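You operate a simulated robot arm through the tools that you are given. There is no shell and no other tool.

Carry out the task below with a simulated robot arm. There is one attempt and no reset: what you move stays moved.

## Task
Unscrew the hose coupling, stand it in the rack, then unlock and open the clamp.
Fine: it stands in the hole beside the white cap.

The check looks at the end state, three seconds after you hand in, the way a careful person would. Anything else that was tipped, shoved, dropped, spilled or broken makes it a failure. Lids that push on must go on centred and level and be pressed home; caps that screw on are set level and turned clockwise until they are tight.

## Robot
A 7-joint arm with a two-finger parallel gripper, fixed in place. Base frame: the origin is at the foot of the arm, x ahead of it, y to its left, z up. Units: m, degrees, N and s.
Its first joint turns from -166.0 to 166.0 degrees. Payload 3.43 kg.
Tool frame: the origin (TCP) lies between the finger pads and is the grasp point; the fingertips stand 0.034 m ahead of it; z points along the fingers, y is the line along which they close. The gripper opens to 0.128 m. The fingers are 0.024 m wide and 0.012 m thick; the gripper's body (0.048 by 0.13 m) begins 0.096 m behind the TCP.
Orientation is told as [roll, pitch, yaw] about the base's x, y, z axes, in that order, counted from this pose: with the fingers straight down and closing along the base's y, the tool's x points along the base's -x, its y along +y and its z along -z.

## Interface
- The arm moves only by the tool move_arm. Its argument "steps" is a list of rows, each a list of 7 numbers: the gripper command, from -1 (shut) to 1 (fully open), values between in proportion, then the shift along the base's x, y, z in m, then the turn, a rotation vector about the base's x, y, z in degrees. In form: [[jaw, tx, ty, tz, rx, ry, rz], ...]. A call has 1 to 20 rows; each row is the pose to reach, as a shift and turn from the pose commanded when the call began. Each row takes 0.2 s and may step no farther than 0.05 m and 8.6 degrees from the row before; otherwise, or with a gripper value out of range, the whole call is refused. Where a pose cannot be reached the arm comes as near as it can. A force on the tool above 40 N (or 10 N above the force at the start of the call, whichever is more), or a blocked arm, ends the call early, and 0.2 s more pass. The fingers move at their own pace (about 0.153 m/s each) and stop on an object; they squeeze with about 25 N. The grip force told is the motor's: it shows also when the fingers shut on nothing. Time passes only in rows, and 0.2 s behind the last, so rows that repeat a pose let the fingers close. The reply holds the time, the measured pose of the TCP, the force on the tool along the base axes, the opening and the grip force, in the units named above and with some noise, with the torque about the TCP (base axes, N m) and any sound that the robot's microphone picked up.
- Cameras (640 x 400 px; columns grow to the right, rows downward): "scene" is fixed at [0.4106, 0.6489, 1.5277]; the picture's right is [-0.68, -0.74, 0.00], its down [-0.67, 0.62, -0.41] and it looks along [0.30, -0.28, -0.91] (base axes); focal length 316 px, centre (320, 200). "wrist" rides on the gripper at [0.076, -0.011, -0.16] in the tool frame; the picture's right is [0.15, 0.99, 0.00], its down [-0.88, 0.13, -0.46] and it looks along [-0.45, 0.07, 0.89] (tool axes); focal length 234 px, centre (320, 200). There is no depth. A picture from a camera that has moved, and an enlarged one, comes with that camera's place and axes in the base frame and with its lens. The place of the scene camera against the robot may be out by one fixed shift of up to 0.018 m in any direction.
- camera(camera): a new picture of that camera. The clock stands still meanwhile.
- enlarge(camera, box): a new picture of the part [left, top, right, bottom] of that camera's present view, enlarged. The clock stands still meanwhile.
- job_done(): hands the job in; it is judged then, once.

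Places have to be worked out from the pictures, the camera data and where the tool is seen. Open the gripper and draw the arm clear of the work before you hand the job in, unless the task says otherwise.

The tools are called after ">>>" as a command line: name --pt "numbers of a row" for each row, then --argument value for the rest, lists and objects as JSON in quotes. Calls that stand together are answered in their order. move_arm: Moves the arm, as the interface text tells. Its arguments: {"type":"object","properties":{"steps":{"type":"array","items":{"type":"array","items":{"type":"number"}}}},"required":["steps"]} The other tools are called the same way: camera (camera) takes a picture; enlarge (camera, box) takes an enlarged picture of a part of a camera's view; job_done () hands the job in.

At the start:

```text
time: 0.0
tool_pos: [0.4392, 0.5024, 1.0719]
tool_rot: [0.0, 0.0, 0.1]
contact_force: [1.0, 0.3, 0.2]
moment: [0.04, 0.01, -0.03]
gripper_width: 0.1281
grip_force: 0.0
```

scene: 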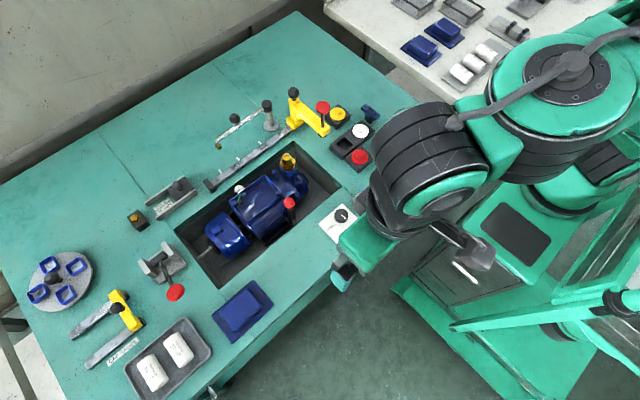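
wrist: 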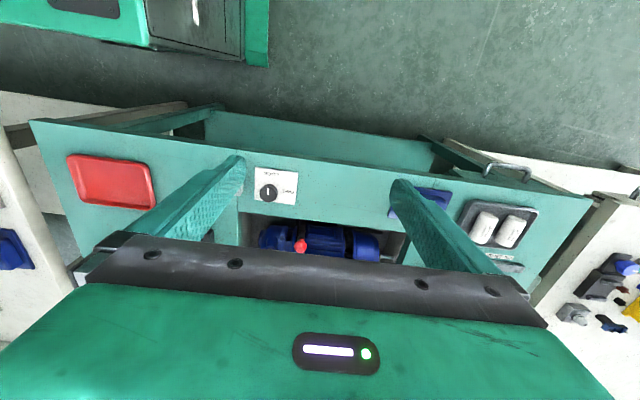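

I start by looking closely at the bench in the scene camera to find the hose coupling, rack, and clamp.

>>> enlarge --camera "scene" --box '[200, 70, 400, 195]'

>>> enlarge --camera "scene" --box '[170, 140, 370, 265]'

>>> enlarge --camera "scene" --box '[20, 190, 280, 400]'

>>> enlarge --camera "scene" --box '[320, 0, 560, 150]'

```text
3.20 times, centred on (300, 132) of scene
camera zoom: at [0.4106, 0.6489, 1.5277], right [-0.68, -0.74, 0.0], down [-0.67, 0.62, -0.41], along [0.3, -0.28, -0.91], focal length 1010 px, centre (384, 416)
```

zoom: 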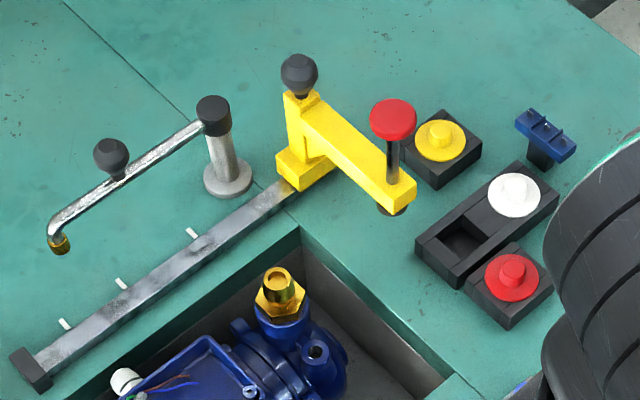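

```text
3.20 times, centred on (270, 202) of scene
camera zoom: at [0.4106, 0.6489, 1.5277], right [-0.68, -0.74, 0.0], down [-0.67, 0.62, -0.41], along [0.3, -0.28, -0.91], focal length 1010 px, centre (480, 192)
```

zoom: 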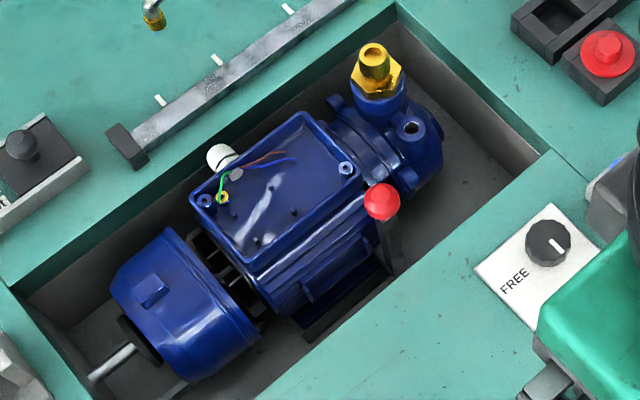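

```text
1.90 times, centred on (150, 295) of scene
camera zoom: at [0.4106, 0.6489, 1.5277], right [-0.68, -0.74, 0.0], down [-0.67, 0.62, -0.41], along [0.3, -0.28, -0.91], focal length 601 px, centre (644, 19)
```

zoom: 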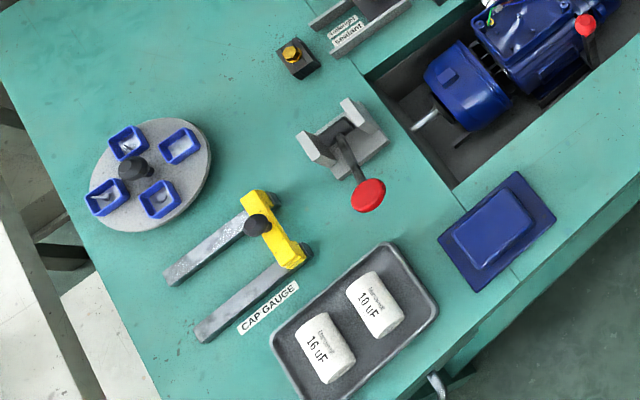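

```text
2.67 times, centred on (440, 75) of scene
camera zoom: at [0.4106, 0.6489, 1.5277], right [-0.68, -0.74, 0.0], down [-0.67, 0.62, -0.41], along [0.3, -0.28, -0.91], focal length 842 px, centre (0, 533)
```

zoom: 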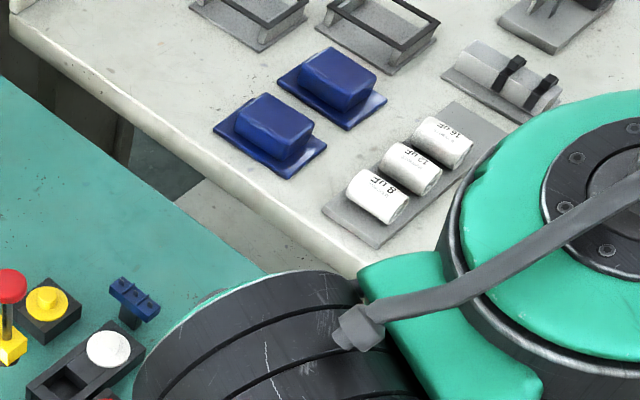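

The coupling appears to be the brass fitting on the pump, and the rack the black block with an empty square hole next to a white cap. I'll zoom in on the dial and the red-ball lever with both cameras.

>>> enlarge --camera "wrist" --box '[220, 150, 420, 275]'

>>> enlarge --camera "scene" --box '[250, 140, 346, 200]'

>>> enlarge --camera "scene" --box '[260, 180, 372, 250]'

>>> enlarge --camera "scene" --box '[316, 95, 396, 170]'

```text
3.20 times, centred on (320, 212) of wrist
camera zoom: at [0.3629, 0.4917, 1.2322], right [-0.15, 0.99, 0.0], down [0.88, 0.13, 0.45], along [0.45, 0.07, -0.89], focal length 749 px, centre (320, 160)
```

zoom: 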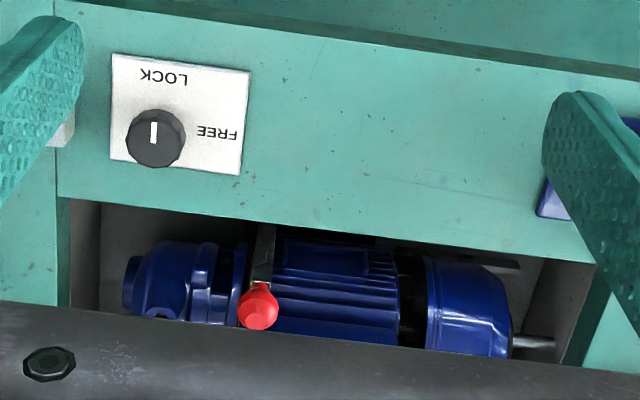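

```text
6.67 times, centred on (298, 170) of scene
camera zoom: at [0.4106, 0.6489, 1.5277], right [-0.68, -0.74, 0.0], down [-0.67, 0.62, -0.41], along [0.3, -0.28, -0.91], focal length 2104 px, centre (467, 400)
```

zoom: 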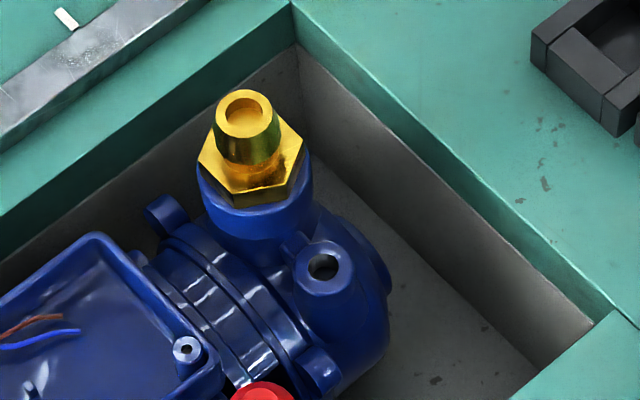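

```text
5.71 times, centred on (316, 215) of scene
camera zoom: at [0.4106, 0.6489, 1.5277], right [-0.68, -0.74, 0.0], down [-0.67, 0.62, -0.41], along [0.3, -0.28, -0.91], focal length 1803 px, centre (343, 114)
```

zoom: 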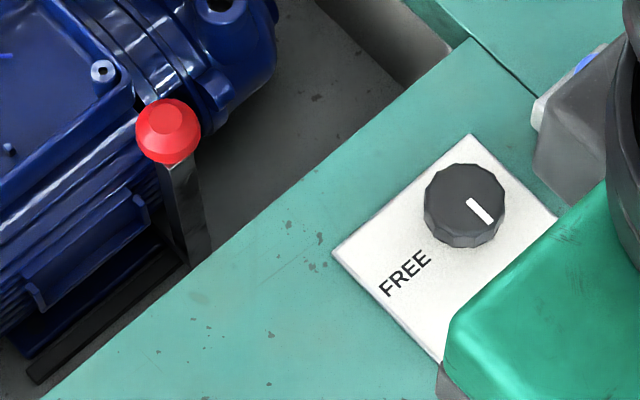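

```text
5.33 times, centred on (356, 132) of scene
camera zoom: at [0.4106, 0.6489, 1.5277], right [-0.68, -0.74, 0.0], down [-0.67, 0.62, -0.41], along [0.3, -0.28, -0.91], focal length 1683 px, centre (128, 560)
```

zoom: 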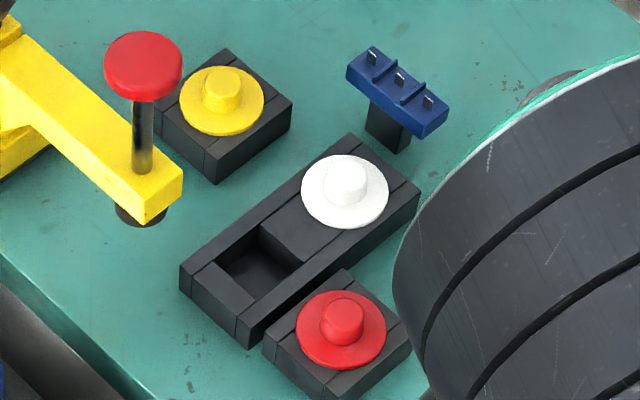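

The dial points at LOCK (toward −x), with FREE toward +y; the bench top is near z≈0.78, the coupling near (0.80, 0.41), the rack hole near (0.72, 0.27). I move to a survey pose above the coupling.

>>> move_arm --pt "1 0.03 -0.015 -0.005 0 0 0" --pt "1 0.07 -0.03 -0.01 0 0 0" --pt "1 0.11 -0.045 -0.02 0 0 0" --pt "1 0.15 -0.06 -0.03 0 0 0" --pt "1 0.19 -0.08 -0.04 0 0 0" --pt "1 0.22 -0.09 -0.05 0 0 0" --pt "1 0.24 -0.1 -0.05 0 0 0" --pt "1 0.25 -0.1 -0.05 0 0 0"

>>> camera --camera "wrist"

>>> camera --camera "scene"

```text
time: 1.8
tool_pos: [0.6762, 0.4037, 1.0282]
tool_rot: [0.0, -0.7, 0.1]
contact_force: [0.1, 0.7, 0.8]
moment: [-0.02, -0.03, -0.02]
gripper_width: 0.128
grip_force: 0.1
```

```text
taken
camera wrist: at [0.5974, 0.3921, 1.1869], right [-0.15, 0.99, 0.0], down [0.88, 0.13, 0.47], along [0.46, 0.07, -0.88], focal length 234 px, centre (320, 200)
```

wrist: 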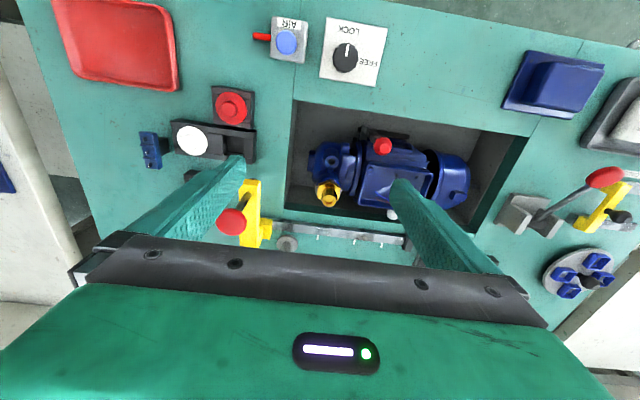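

```text
taken
```

scene: 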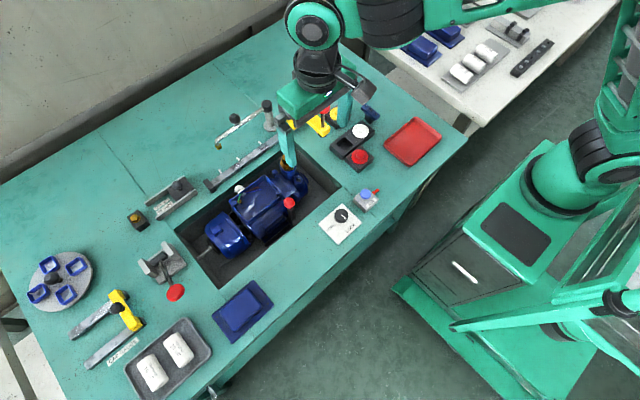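

Now an AIR block is visible next to the dial. I zoom on the details from here.

>>> enlarge --camera "wrist" --box '[240, 10, 400, 110]'

>>> enlarge --camera "wrist" --box '[290, 110, 450, 210]'

>>> enlarge --camera "wrist" --box '[130, 80, 290, 180]'

>>> enlarge --camera "scene" --box '[310, 120, 400, 250]'

```text
4.00 times, centred on (320, 60) of wrist
camera zoom: at [0.5974, 0.3921, 1.1869], right [-0.15, 0.99, 0.0], down [0.88, 0.13, 0.47], along [0.46, 0.07, -0.88], focal length 937 px, centre (320, 760)
```

zoom: 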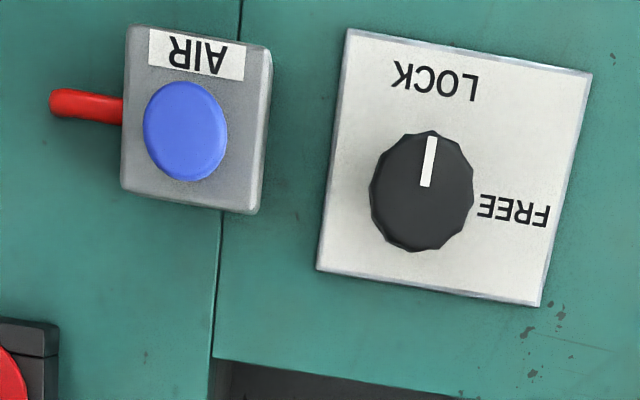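

```text
4.00 times, centred on (370, 160) of wrist
camera zoom: at [0.5974, 0.3921, 1.1869], right [-0.15, 0.99, 0.0], down [0.88, 0.13, 0.47], along [0.46, 0.07, -0.88], focal length 937 px, centre (120, 360)
```

zoom: 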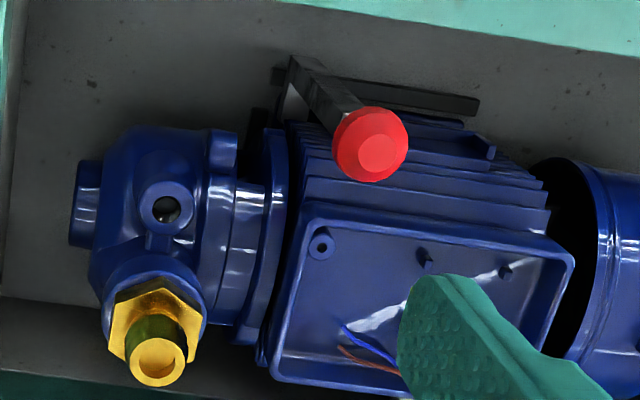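

```text
4.00 times, centred on (210, 130) of wrist
camera zoom: at [0.5974, 0.3921, 1.1869], right [-0.15, 0.99, 0.0], down [0.88, 0.13, 0.47], along [0.46, 0.07, -0.88], focal length 937 px, centre (760, 480)
```

zoom: 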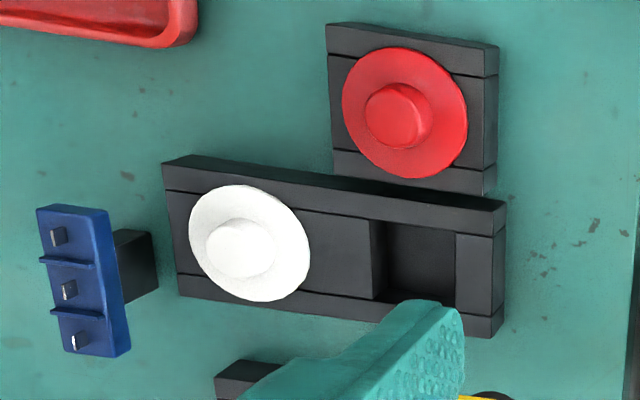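

```text
3.08 times, centred on (355, 185) of scene
camera zoom: at [0.4106, 0.6489, 1.5277], right [-0.68, -0.74, 0.0], down [-0.67, 0.62, -0.41], along [0.3, -0.28, -0.91], focal length 971 px, centre (212, 246)
```

zoom: 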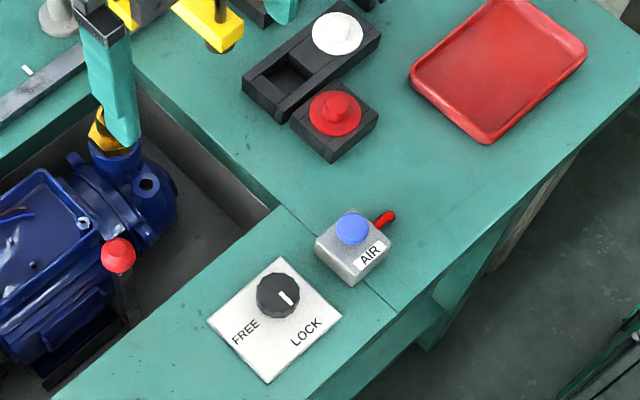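

The AIR block is not part of the task so I'll leave it. I move closer to study the clamp lever and its pivot.

>>> move_arm --pt "1 -0.02 0.02 -0.02 0 0 0" --pt "1 -0.04 0.04 -0.04 0 0 0" --pt "1 -0.06 0.06 -0.06 0 0 0" --pt "1 -0.08 0.085 -0.08 0 0 0" --pt "1 -0.09 0.1 -0.09 0 0 0" --pt "1 -0.09 0.1 -0.09 0 0 0" --pt "1 -0.09 0.1 -0.09 0 0 0"

>>> camera --camera "wrist"

>>> enlarge --camera "wrist" --box '[200, 100, 360, 200]'

```text
time: 3.4
tool_pos: [0.5853, 0.5033, 0.9366]
tool_rot: [0.0, -0.5, 0.0]
contact_force: [0.3, -0.2, 0.2]
moment: [0.02, -0.02, -0.01]
gripper_width: 0.1279
grip_force: 0.1
```

```text
taken
camera wrist: at [0.5075, 0.4914, 1.0964], right [-0.15, 0.99, 0.0], down [0.88, 0.13, 0.47], along [0.46, 0.07, -0.88], focal length 234 px, centre (320, 200)
```

wrist: 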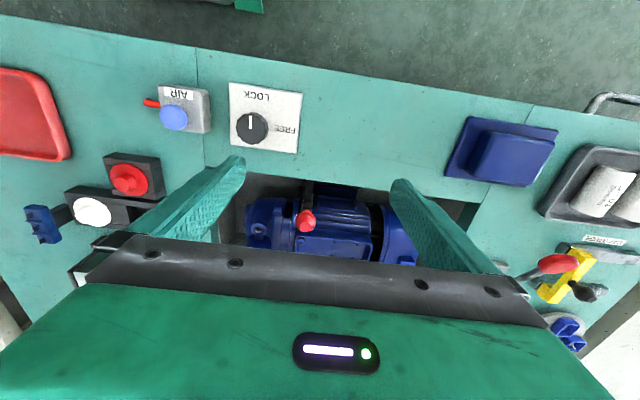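

```text
4.00 times, centred on (280, 150) of wrist
camera zoom: at [0.5075, 0.4914, 1.0964], right [-0.15, 0.99, 0.0], down [0.88, 0.13, 0.47], along [0.46, 0.07, -0.88], focal length 937 px, centre (480, 400)
```

zoom: 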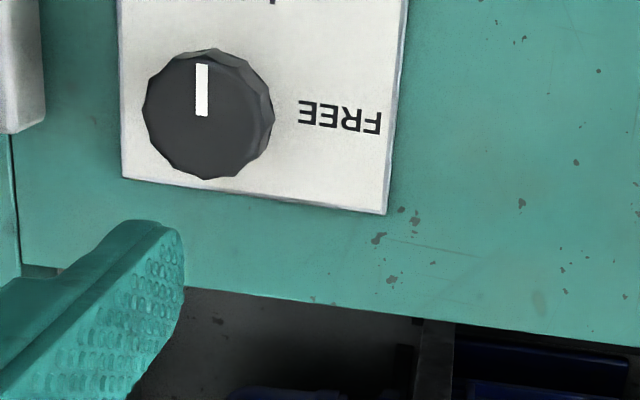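

The pit edge hides the pivot here. I'll check settling of the measured pose with a hold, then look from above.

>>> move_arm --pt "1 0 0 0 0 0 0" --pt "1 0 0 0 0 0 0" --pt "1 0 0 0 0 0 0"

```text
time: 4.2
tool_pos: [0.5864, 0.5033, 0.939]
tool_rot: [0.0, -0.6, 0.0]
contact_force: [-0.1, 0.2, 0.0]
moment: [0.02, -0.03, -0.04]
gripper_width: 0.1279
grip_force: 0.1
```

There is a small steady offset between commanded and measured; I'll correct by readings. Moving over the pit to look down at the lever's foot.

>>> move_arm --pt "1 0.03 0 0 0 0 0" --pt "1 0.06 0 0 0 0 0" --pt "1 0.09 0 0 0 0 0" --pt "1 0.11 0 0 0 0 0" --pt "1 0.11 0 0 0 0 0" --pt "1 0.11 0 0 0 0 0"

>>> camera --camera "wrist"

>>> enlarge --camera "wrist" --box '[240, 70, 400, 170]'

```text
time: 5.6
tool_pos: [0.6974, 0.5038, 0.9374]
tool_rot: [-0.1, -0.6, -0.1]
contact_force: [0.4, 0.4, 0.3]
moment: [0.01, -0.01, -0.04]
gripper_width: 0.1281
grip_force: 0.0
```

```text
taken
camera wrist: at [0.6176, 0.492, 1.0964], right [-0.15, 0.99, 0.0], down [0.88, 0.13, 0.47], along [0.46, 0.07, -0.89], focal length 234 px, centre (320, 200)
```

wrist: 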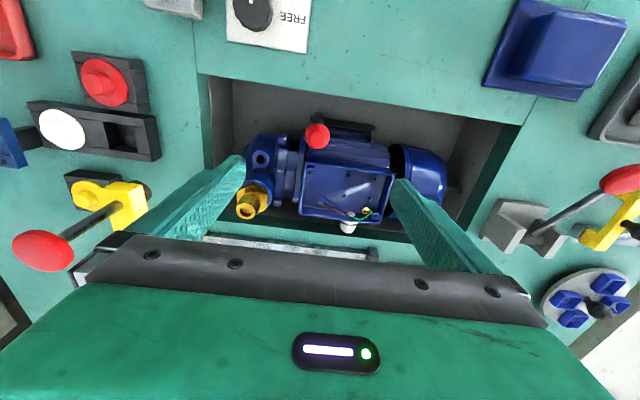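

```text
4.00 times, centred on (320, 120) of wrist
camera zoom: at [0.6176, 0.492, 1.0964], right [-0.15, 0.99, 0.0], down [0.88, 0.13, 0.47], along [0.46, 0.07, -0.89], focal length 937 px, centre (320, 520)
```

zoom: 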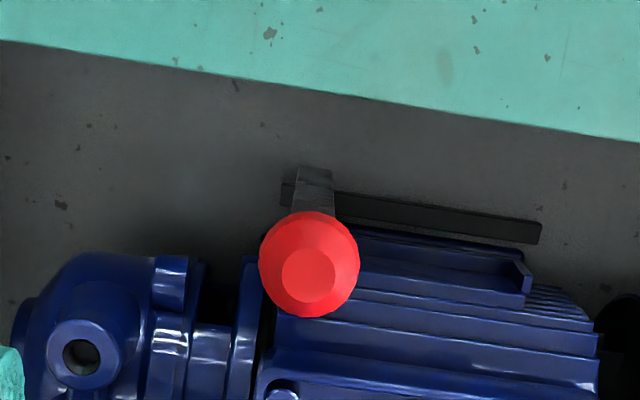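

The lever stands nearly vertical at about (0.675, 0.498) with its ball near z≈0.835. Now zoom in on the coupling and rack from here.

>>> enlarge --camera "wrist" --box '[210, 140, 306, 230]'

>>> enlarge --camera "wrist" --box '[0, 50, 220, 190]'

>>> enlarge --camera "scene" --box '[220, 120, 340, 200]'

```text
4.44 times, centred on (258, 185) of wrist
camera zoom: at [0.6176, 0.492, 1.0964], right [-0.15, 0.99, 0.0], down [0.88, 0.13, 0.47], along [0.46, 0.07, -0.89], focal length 1041 px, centre (596, 267)
```

zoom: 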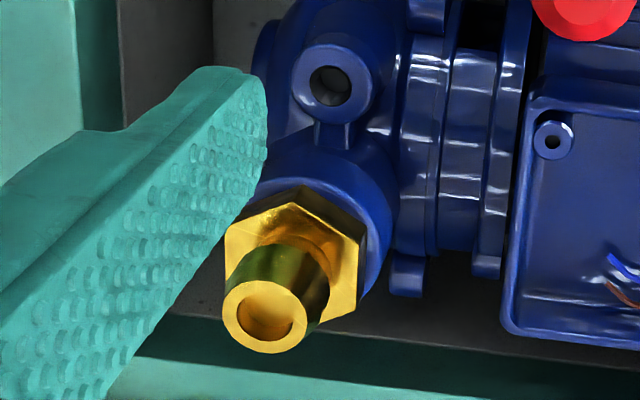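

```text
2.86 times, centred on (110, 120) of wrist
camera zoom: at [0.6176, 0.492, 1.0964], right [-0.15, 0.99, 0.0], down [0.88, 0.13, 0.47], along [0.46, 0.07, -0.89], focal length 669 px, centre (920, 429)
```

zoom: 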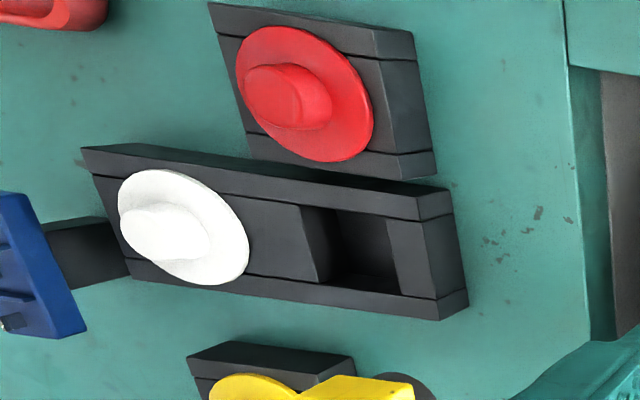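

```text
5.00 times, centred on (280, 160) of scene
camera zoom: at [0.4106, 0.6489, 1.5277], right [-0.68, -0.74, 0.0], down [-0.67, 0.62, -0.41], along [0.3, -0.28, -0.91], focal length 1578 px, centre (520, 400)
```

zoom: 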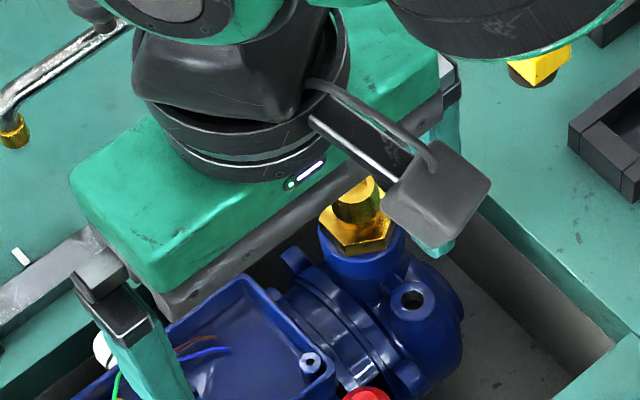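

The coupling axis appears at about (0.763, 0.430), top z≈0.872, with a hex (flats facing ±y, ~36 mm across) around z≈0.84. I move above it for a close view.

>>> move_arm --pt "1 0.02 -0.02 0 0 0 0" --pt "1 0.04 -0.045 0 0 0 0" --pt "1 0.06 -0.065 0 0 0 0" --pt "1 0.066 -0.074 0 0 0 0" --pt "1 0.066 -0.074 0 0 0 0" --pt "1 0.066 -0.074 0 0 0 0"

>>> camera --camera "wrist"

>>> enlarge --camera "wrist" --box '[260, 140, 388, 220]'

>>> enlarge --camera "wrist" --box '[40, 40, 240, 165]'

```text
time: 7.0
tool_pos: [0.7613, 0.4289, 0.9373]
tool_rot: [0.0, -0.6, 0.1]
contact_force: [-0.2, -0.4, -0.3]
moment: [0.01, -0.03, 0.02]
gripper_width: 0.1278
grip_force: 0.0
```

```text
taken
camera wrist: at [0.6831, 0.4179, 1.0959], right [-0.15, 0.99, 0.0], down [0.88, 0.13, 0.47], along [0.46, 0.07, -0.88], focal length 234 px, centre (320, 200)
```

wrist: 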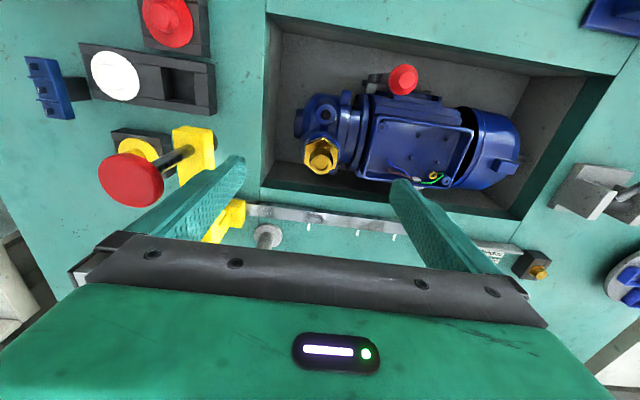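

```text
5.00 times, centred on (324, 180) of wrist
camera zoom: at [0.6831, 0.4179, 1.0959], right [-0.15, 0.99, 0.0], down [0.88, 0.13, 0.47], along [0.46, 0.07, -0.88], focal length 1171 px, centre (300, 300)
```

zoom: 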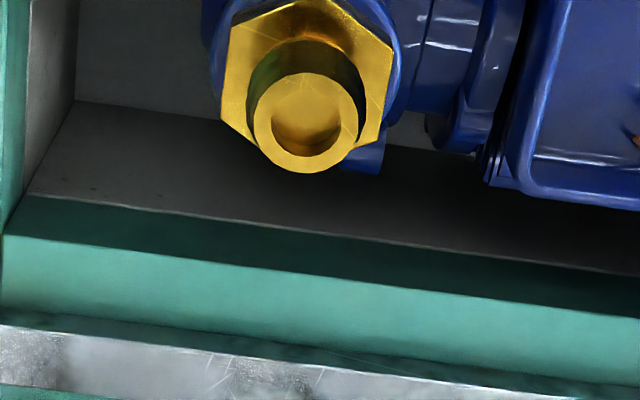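

```text
3.20 times, centred on (140, 102) of wrist
camera zoom: at [0.6831, 0.4179, 1.0959], right [-0.15, 0.99, 0.0], down [0.88, 0.13, 0.47], along [0.46, 0.07, -0.88], focal length 749 px, centre (896, 512)
```

zoom: 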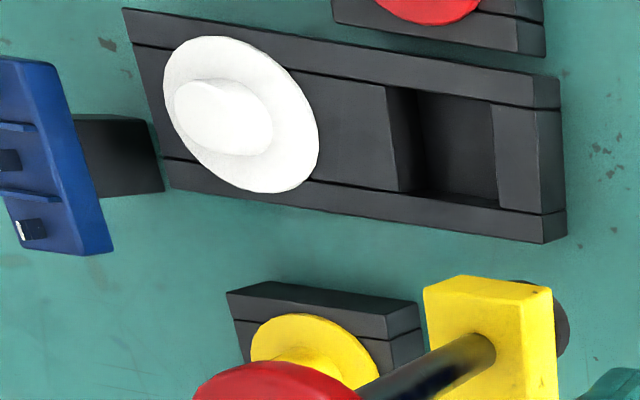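

Coupling axis refined to about (0.7595, 0.4307), hex flats parallel to x. I check the hex's side height with a tight zoom before descending.

>>> enlarge --camera "wrist" --box '[296, 130, 352, 180]'

>>> enlarge --camera "scene" --box '[264, 130, 320, 180]'

```text
8.00 times, centred on (324, 155) of wrist
camera zoom: at [0.6831, 0.4179, 1.0959], right [-0.15, 0.99, 0.0], down [0.88, 0.13, 0.47], along [0.46, 0.07, -0.88], focal length 1873 px, centre (288, 560)
```

zoom: 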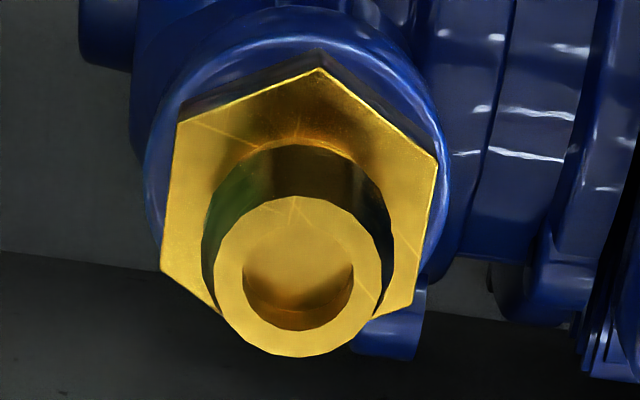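

```text
8.00 times, centred on (292, 155) of scene
camera zoom: at [0.4106, 0.6489, 1.5277], right [-0.68, -0.74, 0.0], down [-0.67, 0.62, -0.41], along [0.3, -0.28, -0.91], focal length 2525 px, centre (544, 560)
```

zoom: 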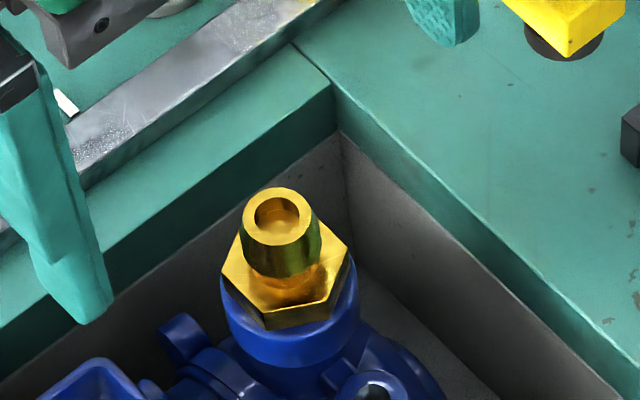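

Hex is thin (~9 mm, about z 0.831–0.840) with a Ø20 mm cylinder above it to z≈0.875. I descend with open fingers to tip height ≈0.838, correcting the small pose offset.

>>> move_arm --pt "1 -0.002 0.0018 -0.015 0 0.6 0" --pt "1 -0.002 0.0018 -0.03 0 0.6 0" --pt "1 -0.002 0.0018 -0.045 0 0.6 0" --pt "1 -0.002 0.0018 -0.058 0 0.6 0" --pt "1 -0.002 0.0018 -0.064 0 0.6 0" --pt "1 -0.002 0.0018 -0.064 0 0.6 0"

>>> camera --camera "wrist"

>>> enlarge --camera "scene" --box '[240, 110, 340, 190]'

```text
time: 8.4
tool_pos: [0.7591, 0.4315, 0.8745]
tool_rot: [0.0, -0.1, 0.1]
contact_force: [-0.3, -0.1, -0.5]
moment: [0.0, 0.0, 0.01]
gripper_width: 0.1281
grip_force: 0.0
```

```text
taken
camera wrist: at [0.6831, 0.4198, 1.0333], right [-0.15, 0.99, 0.0], down [0.88, 0.13, 0.46], along [0.45, 0.07, -0.89], focal length 234 px, centre (320, 200)
```

wrist: 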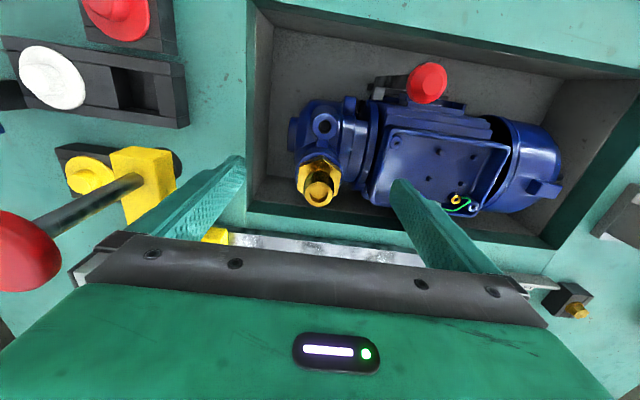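

```text
5.00 times, centred on (290, 150) of scene
camera zoom: at [0.4106, 0.6489, 1.5277], right [-0.68, -0.74, 0.0], down [-0.67, 0.62, -0.41], along [0.3, -0.28, -0.91], focal length 1578 px, centre (470, 450)
```

zoom: 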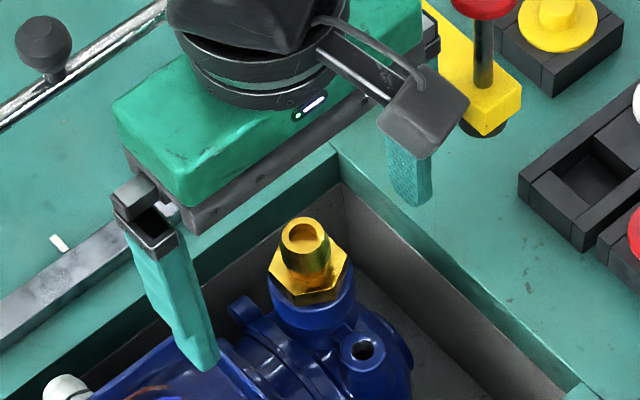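

The coupling top appears slightly off the expected image point; zoom to refine.

>>> enlarge --camera "wrist" --box '[280, 140, 360, 220]'

```text
5.00 times, centred on (320, 180) of wrist
camera zoom: at [0.6831, 0.4198, 1.0333], right [-0.15, 0.99, 0.0], down [0.88, 0.13, 0.46], along [0.45, 0.07, -0.89], focal length 1171 px, centre (320, 300)
```

zoom: 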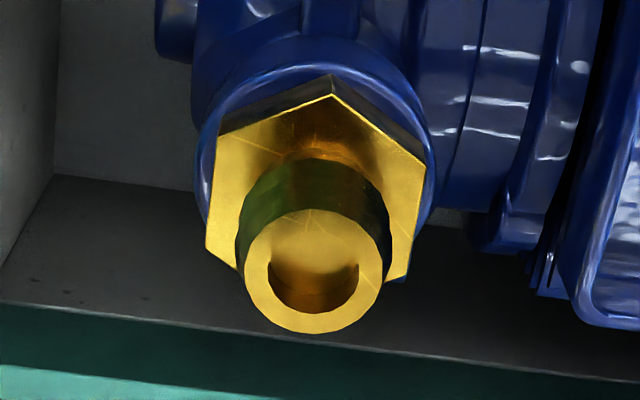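

Axis about (0.758, 0.4305), top 0.876, hex top ≈0.845. I shift 1 mm and close here to see from the width whether the hex is caught.

>>> move_arm --pt "0.3 -0.001 -0.001 -0.002 0 0 0" --pt "-0.3 -0.001 -0.001 -0.003 0 0 0" --pt "-0.5 -0.001 -0.001 -0.003 0 0 0" --pt "-1 -0.001 -0.001 -0.003 0 0 0" --pt "-1 -0.001 -0.001 -0.003 0 0 0"

>>> enlarge --camera "scene" --box '[260, 120, 340, 180]'

>>> enlarge --camera "wrist" --box '[280, 140, 360, 220]'

```text
time: 9.6
tool_pos: [0.7588, 0.4306, 0.8707]
tool_rot: [-0.1, -0.1, 0.0]
contact_force: [-0.1, 2.1, 1.9]
moment: [0.24, -0.13, 0.07]
gripper_width: 0.0409
grip_force: 24.8
```

```text
6.67 times, centred on (300, 150) of scene
camera zoom: at [0.4106, 0.6489, 1.5277], right [-0.68, -0.74, 0.0], down [-0.67, 0.62, -0.41], along [0.3, -0.28, -0.91], focal length 2104 px, centre (453, 533)
```

zoom: 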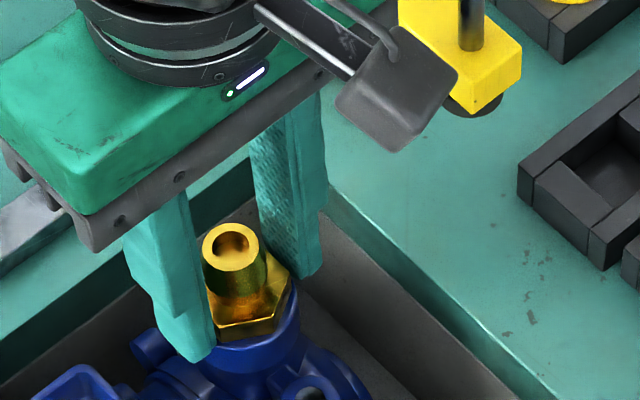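

```text
5.00 times, centred on (320, 180) of wrist
camera zoom: at [0.682, 0.4187, 1.0302], right [-0.15, 0.99, 0.0], down [0.88, 0.13, 0.46], along [0.45, 0.07, -0.89], focal length 1171 px, centre (320, 300)
```

zoom: 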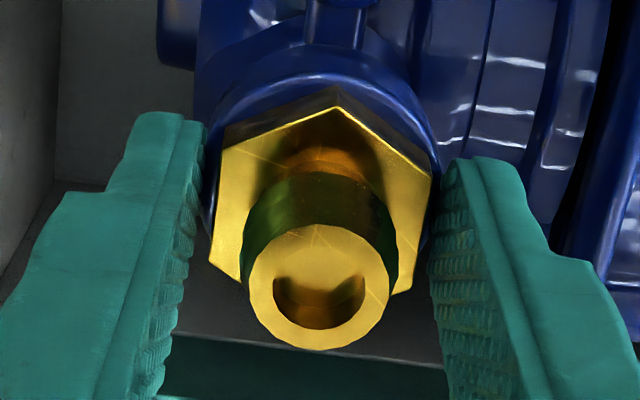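

Width 0.041 with full grip: it is on the hex flats. I test-turn counter-clockwise 40° and watch torque.

>>> move_arm --pt "-1 0 0 0 0 0 8" --pt "-1 0 0 0 0 0 16" --pt "-1 0 0 0 0 0 24" --pt "-1 0 0 0 0 0 32" --pt "-1 0 0 0 0 0 40" --pt "-1 0 0 0 0 0 40"

>>> enlarge --camera "wrist" --box '[280, 140, 360, 220]'

>>> enlarge --camera "scene" --box '[260, 120, 340, 180]'

```text
time: 11.0
tool_pos: [0.759, 0.4287, 0.8713]
tool_rot: [0.1, 0.0, 40.2]
contact_force: [0.5, -5.1, -1.0]
moment: [-0.38, -0.09, 0.17]
gripper_width: 0.0415
grip_force: 25.2
```

```text
5.00 times, centred on (320, 180) of wrist
camera zoom: at [0.7077, 0.3717, 1.0301], right [-0.75, 0.66, 0.0], down [0.59, 0.67, 0.46], along [0.3, 0.34, -0.89], focal length 1171 px, centre (320, 300)
```

zoom: 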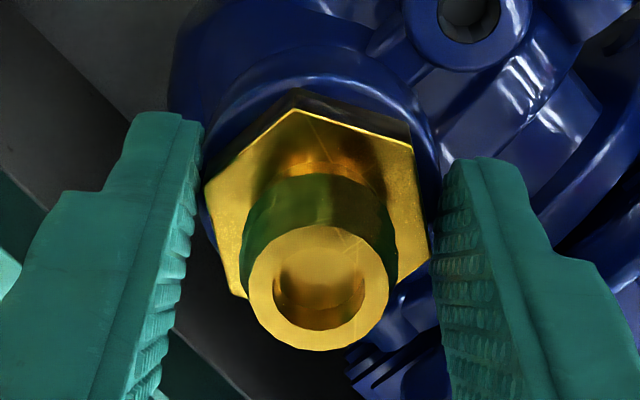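

```text
6.67 times, centred on (300, 150) of scene
camera zoom: at [0.4106, 0.6489, 1.5277], right [-0.68, -0.74, 0.0], down [-0.67, 0.62, -0.41], along [0.3, -0.28, -0.91], focal length 2104 px, centre (453, 533)
```

zoom: 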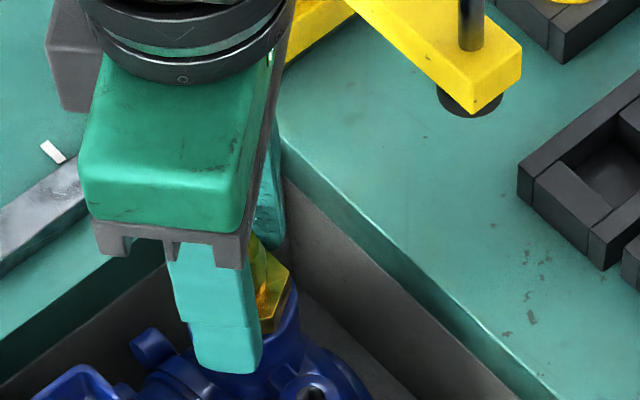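

The hex did not follow: relative view shows the fingers slid on the Ø41 mm boss just below the hex. I open, rise ~6 mm, return to yaw 0 and grip the hex itself.

>>> move_arm --pt "-0.1 0 0 0 0 0 0" --pt "-0.1 0 0 0.002 0 0 -1" --pt "-0.1 0 0.001 0.006 0 0 -8" --pt "-0.1 0 0.001 0.006 0 0 -16" --pt "-0.1 0 0.001 0.006 0 0 -24" --pt "-0.1 0 0.001 0.006 0 0 -32" --pt "-0.1 0 0.001 0.006 0 0 -40" --pt "-0.1 0 0.001 0.006 0 0 -40"

>>> enlarge --camera "wrist" --box '[280, 140, 360, 220]'

```text
time: 12.8
tool_pos: [0.7584, 0.4306, 0.8768]
tool_rot: [0.0, 0.0, -0.1]
contact_force: [0.1, -0.3, 0.7]
moment: [-0.01, -0.01, 0.02]
gripper_width: 0.0575
grip_force: 0.1
```

```text
5.00 times, centred on (320, 180) of wrist
camera zoom: at [0.6822, 0.4196, 1.0362], right [-0.15, 0.99, 0.0], down [0.88, 0.13, 0.46], along [0.45, 0.07, -0.89], focal length 1171 px, centre (320, 300)
```

zoom: 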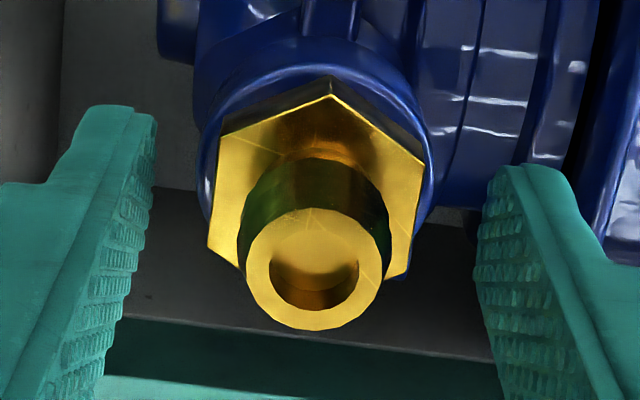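

Hex unchanged. Closing at this height (tips ≈0.843).

>>> move_arm --pt "-0.5 0 0 0 0 0 0" --pt "-1 0 0 0 0 0 0" --pt "-1 0 0 0 0 0 0" --pt "-1 0 0 0 0 0 0"

>>> enlarge --camera "wrist" --box '[280, 140, 360, 220]'

```text
time: 13.8
tool_pos: [0.7588, 0.432, 0.877]
tool_rot: [0.0, 0.1, 0.0]
contact_force: [-0.8, -7.5, 0.7]
moment: [-0.3, 0.05, -0.02]
gripper_width: 0.0376
grip_force: 25.1
```

```text
5.00 times, centred on (320, 180) of wrist
camera zoom: at [0.6823, 0.419, 1.0362], right [-0.15, 0.99, 0.0], down [0.88, 0.13, 0.46], along [0.45, 0.07, -0.89], focal length 1171 px, centre (320, 300)
```

zoom: 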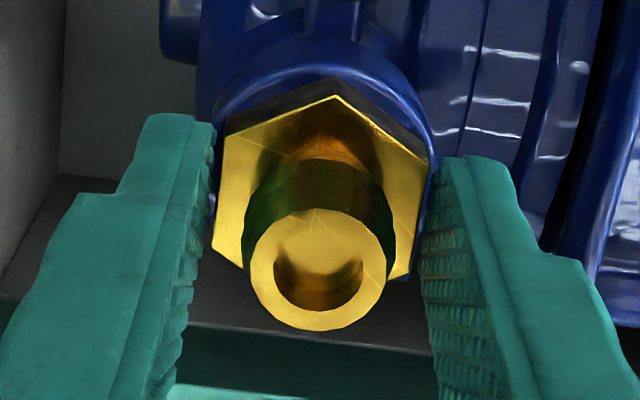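

Now 37.6 mm: on the hex flats. Turn counter-clockwise, with a slight y recentering.

>>> move_arm --pt "-1 0 0.001 0 0 0 0" --pt "-1 0 0.001 0 0 0 8" --pt "-1 0 0.001 0 0 0 16" --pt "-1 0 0.001 0 0 0 24" --pt "-1 0 0.001 0 0 0 32" --pt "-1 0 0.001 0 0 0 40" --pt "-1 0 0.001 0 0 0 40"

>>> enlarge --camera "wrist" --box '[280, 140, 360, 220]'

```text
time: 15.4
tool_pos: [0.7585, 0.4321, 0.8776]
tool_rot: [0.1, -0.1, 40.3]
contact_force: [0.6, -9.4, 1.1]
moment: [-0.5, -0.05, -0.03]
gripper_width: 0.0376
grip_force: 24.7
```

```text
5.00 times, centred on (320, 180) of wrist
camera zoom: at [0.7069, 0.3742, 1.0364], right [-0.75, 0.66, 0.0], down [0.59, 0.67, 0.46], along [0.3, 0.34, -0.89], focal length 1171 px, centre (320, 300)
```

zoom: 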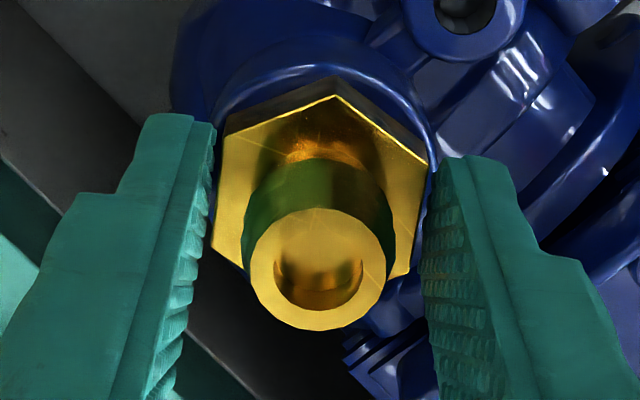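

The hex turns with the gripper with little torque. I recentre −2 mm in y and continue turning.

>>> move_arm --pt "-1 0 -0.002 0 0 0 0" --pt "-1 0 -0.002 0 0 0 8" --pt "-1 0 -0.002 0 0 0 16" --pt "-1 0 -0.002 0 0 0 24" --pt "-1 0 -0.002 0 0 0 32" --pt "-1 0 -0.002 0.0005 0 0 40" --pt "-1 0 -0.002 0.0005 0 0 48" --pt "-1 0 -0.002 0.0005 0 0 56" --pt "-1 0 -0.002 0.0005 0 0 64" --pt "-1 0 -0.002 0.001 0 0 72" --pt "-1 0 -0.002 0.001 0 0 80" --pt "-1 0 -0.002 0.001 0 0 80"

>>> enlarge --camera "wrist" --box '[280, 140, 360, 220]'

>>> camera --camera "scene"

```text
time: 18.0
tool_pos: [0.759, 0.4298, 0.8791]
tool_rot: [0.1, -0.1, 120.1]
contact_force: [5.6, 10.2, 1.8]
moment: [0.43, -0.25, -0.03]
gripper_width: 0.0378
grip_force: 24.9
```

```text
5.00 times, centred on (320, 180) of wrist
camera zoom: at [0.8064, 0.3701, 1.0371], right [-0.78, -0.62, 0.0], down [-0.55, 0.7, 0.46], along [-0.29, 0.36, -0.89], focal length 1171 px, centre (320, 300)
```

zoom: 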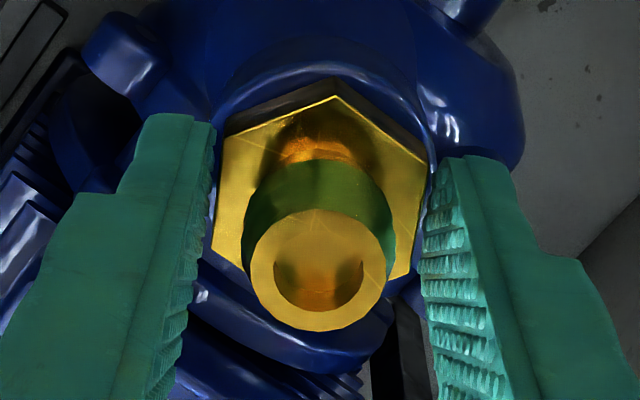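

```text
taken
```

scene: 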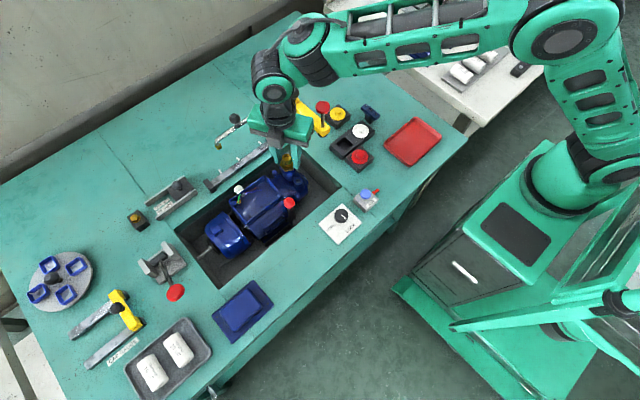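

Turning well. Re-centre y by +1 mm and turn on by another 56°, checking for joint limits.

>>> move_arm --pt "-1 -0.0005 0.001 0 0 0 0" --pt "-1 -0.0005 0.001 0 0 0 8" --pt "-1 -0.0005 0.001 0 0 0 16" --pt "-1 -0.0005 0.001 0.0005 0 0 24" --pt "-1 -0.0005 0.001 0.0005 0 0 32" --pt "-1 -0.0005 0.001 0.0005 0 0 40" --pt "-1 -0.0005 0.001 0.001 0 0 48" --pt "-1 -0.0005 0.001 0.001 0 0 56" --pt "-1 -0.0005 0.001 0.001 0 0 60" --pt "-1 -0.0005 0.001 0.001 0 0 60"

>>> enlarge --camera "scene" --box '[240, 120, 340, 190]'

>>> enlarge --camera "wrist" --box '[280, 140, 360, 220]'

```text
time: 20.2
tool_pos: [0.7584, 0.4306, 0.8786]
tool_rot: [-0.1, -0.2, -179.9]
contact_force: [7.9, 7.5, 5.1]
moment: [0.38, -0.42, -0.03]
gripper_width: 0.0377
grip_force: 25.0
```

```text
5.71 times, centred on (290, 155) of scene
camera zoom: at [0.4106, 0.6489, 1.5277], right [-0.68, -0.74, 0.0], down [-0.67, 0.62, -0.41], along [0.3, -0.28, -0.91], focal length 1803 px, centre (491, 457)
```

zoom: 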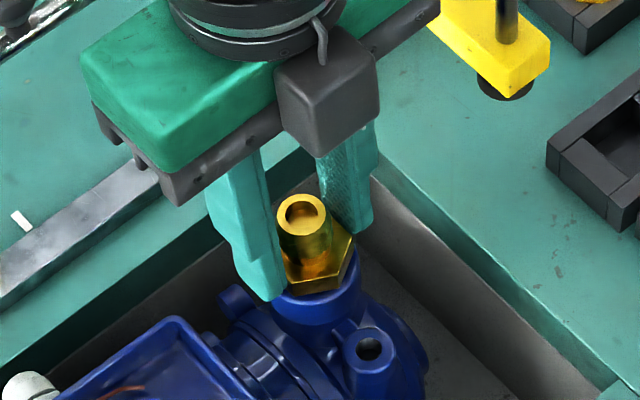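

```text
5.00 times, centred on (320, 180) of wrist
camera zoom: at [0.8343, 0.4427, 1.0379], right [0.15, -0.99, 0.0], down [-0.88, -0.13, 0.46], along [-0.45, -0.07, -0.89], focal length 1171 px, centre (320, 300)
```

zoom: 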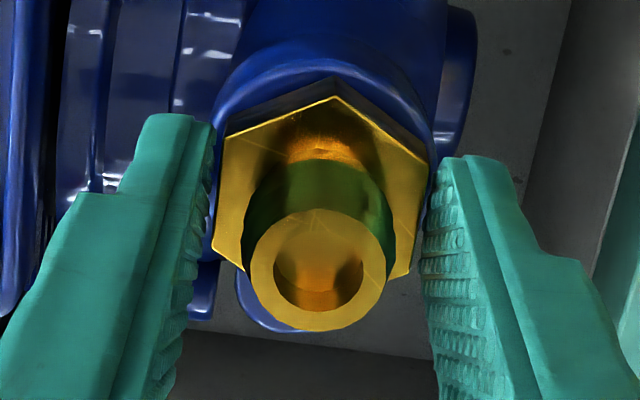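

Half a turn done with no limit reached; I continue turning with small recentring and a slow rise.

>>> move_arm --pt "-1 0.001 0.001 0 0 0 4" --pt "-1 0.001 0.001 0 0 0 12" --pt "-1 0.001 0.001 0.0005 0 0 20" --pt "-1 0.001 0.001 0.0005 0 0 28" --pt "-1 0.001 0.001 0.0005 0 0 36" --pt "-1 0.001 0.001 0.001 0 0 44" --pt "-1 0.001 0.001 0.001 0 0 52" --pt "-1 0.001 0.001 0.001 0 0 60" --pt "-1 0.001 0.001 0.001 0 0 60"

>>> enlarge --camera "scene" --box '[240, 120, 340, 190]'

>>> enlarge --camera "wrist" --box '[280, 140, 360, 220]'

```text
time: 22.2
tool_pos: [0.7599, 0.4323, 0.881]
tool_rot: [-0.1, 0.0, -119.9]
contact_force: [-10.6, -3.9, -1.0]
moment: [-0.22, 0.4, 0.01]
gripper_width: 0.0376
grip_force: 24.8
```

```text
5.71 times, centred on (290, 155) of scene
camera zoom: at [0.4106, 0.6489, 1.5277], right [-0.68, -0.74, 0.0], down [-0.67, 0.62, -0.41], along [0.3, -0.28, -0.91], focal length 1803 px, centre (491, 457)
```

zoom: 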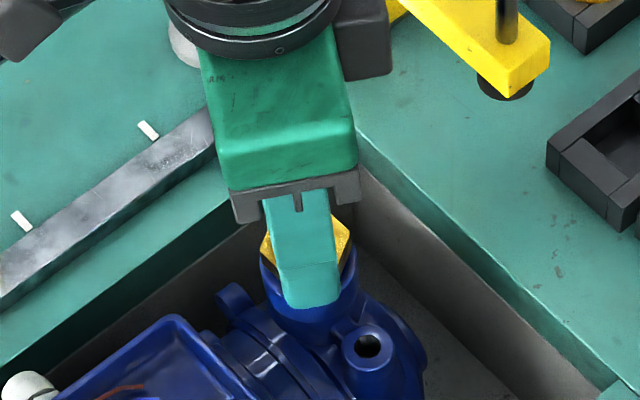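

```text
5.00 times, centred on (320, 180) of wrist
camera zoom: at [0.7873, 0.5039, 1.0395], right [0.93, -0.37, 0.0], down [-0.33, -0.83, 0.46], along [-0.17, -0.43, -0.89], focal length 1171 px, centre (320, 300)
```

zoom: 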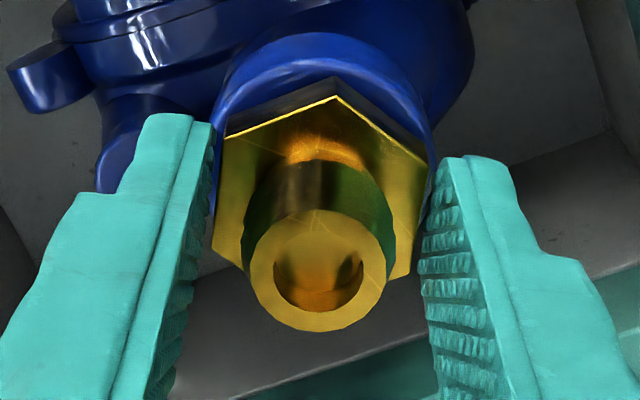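

240° turned and the fitting is rising (z 0.881). Continue turning.

>>> move_arm --pt "-1 -0.001 -0.0005 0 0 0 4" --pt "-1 -0.001 -0.0005 0.0005 0 0 12" --pt "-1 -0.001 -0.0005 0.0005 0 0 20" --pt "-1 -0.001 -0.0005 0.001 0 0 28" --pt "-1 -0.001 -0.0005 0.001 0 0 36" --pt "-1 -0.001 -0.0005 0.001 0 0 44" --pt "-1 -0.001 -0.0005 0.001 0 0 52" --pt "-1 -0.001 -0.0005 0.0015 0 0 60" --pt "-1 -0.001 -0.0005 0.0015 0 0 60"

>>> enlarge --camera "wrist" --box '[280, 140, 360, 220]'

>>> camera --camera "scene"

```text
time: 23.4
tool_pos: [0.7611, 0.4488, 0.8956]
tool_rot: [-0.9, -0.4, -83.3]
contact_force: [-10.1, 6.1, 3.5]
moment: [0.31, 0.12, -0.12]
gripper_width: 0.0207
grip_force: 24.8
out of reach, approached as far as the arm can: row 5, 6
stopped in row 6: the force on the tool passed its limit at 68 N (the readings are from after the stop); the commanded pose is now the measured one
```

```text
5.00 times, centred on (320, 180) of wrist
camera zoom: at [0.7434, 0.5243, 1.054], right [0.97, 0.26, -0.02], down [0.24, -0.86, 0.46], along [0.1, -0.45, -0.89], focal length 1171 px, centre (320, 300)
```

zoom: 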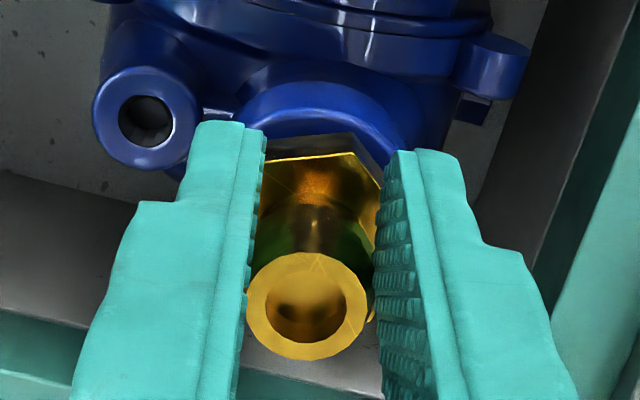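

```text
taken
```

scene: 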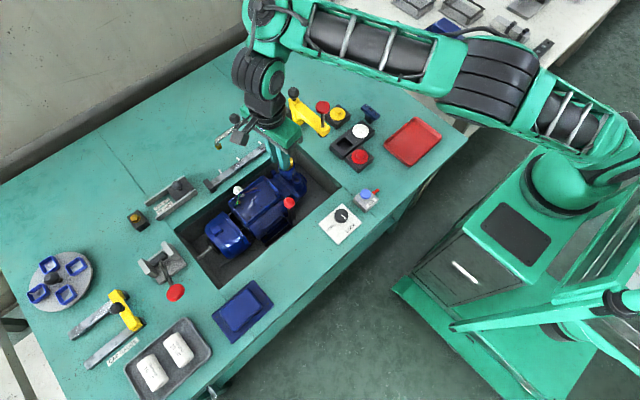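

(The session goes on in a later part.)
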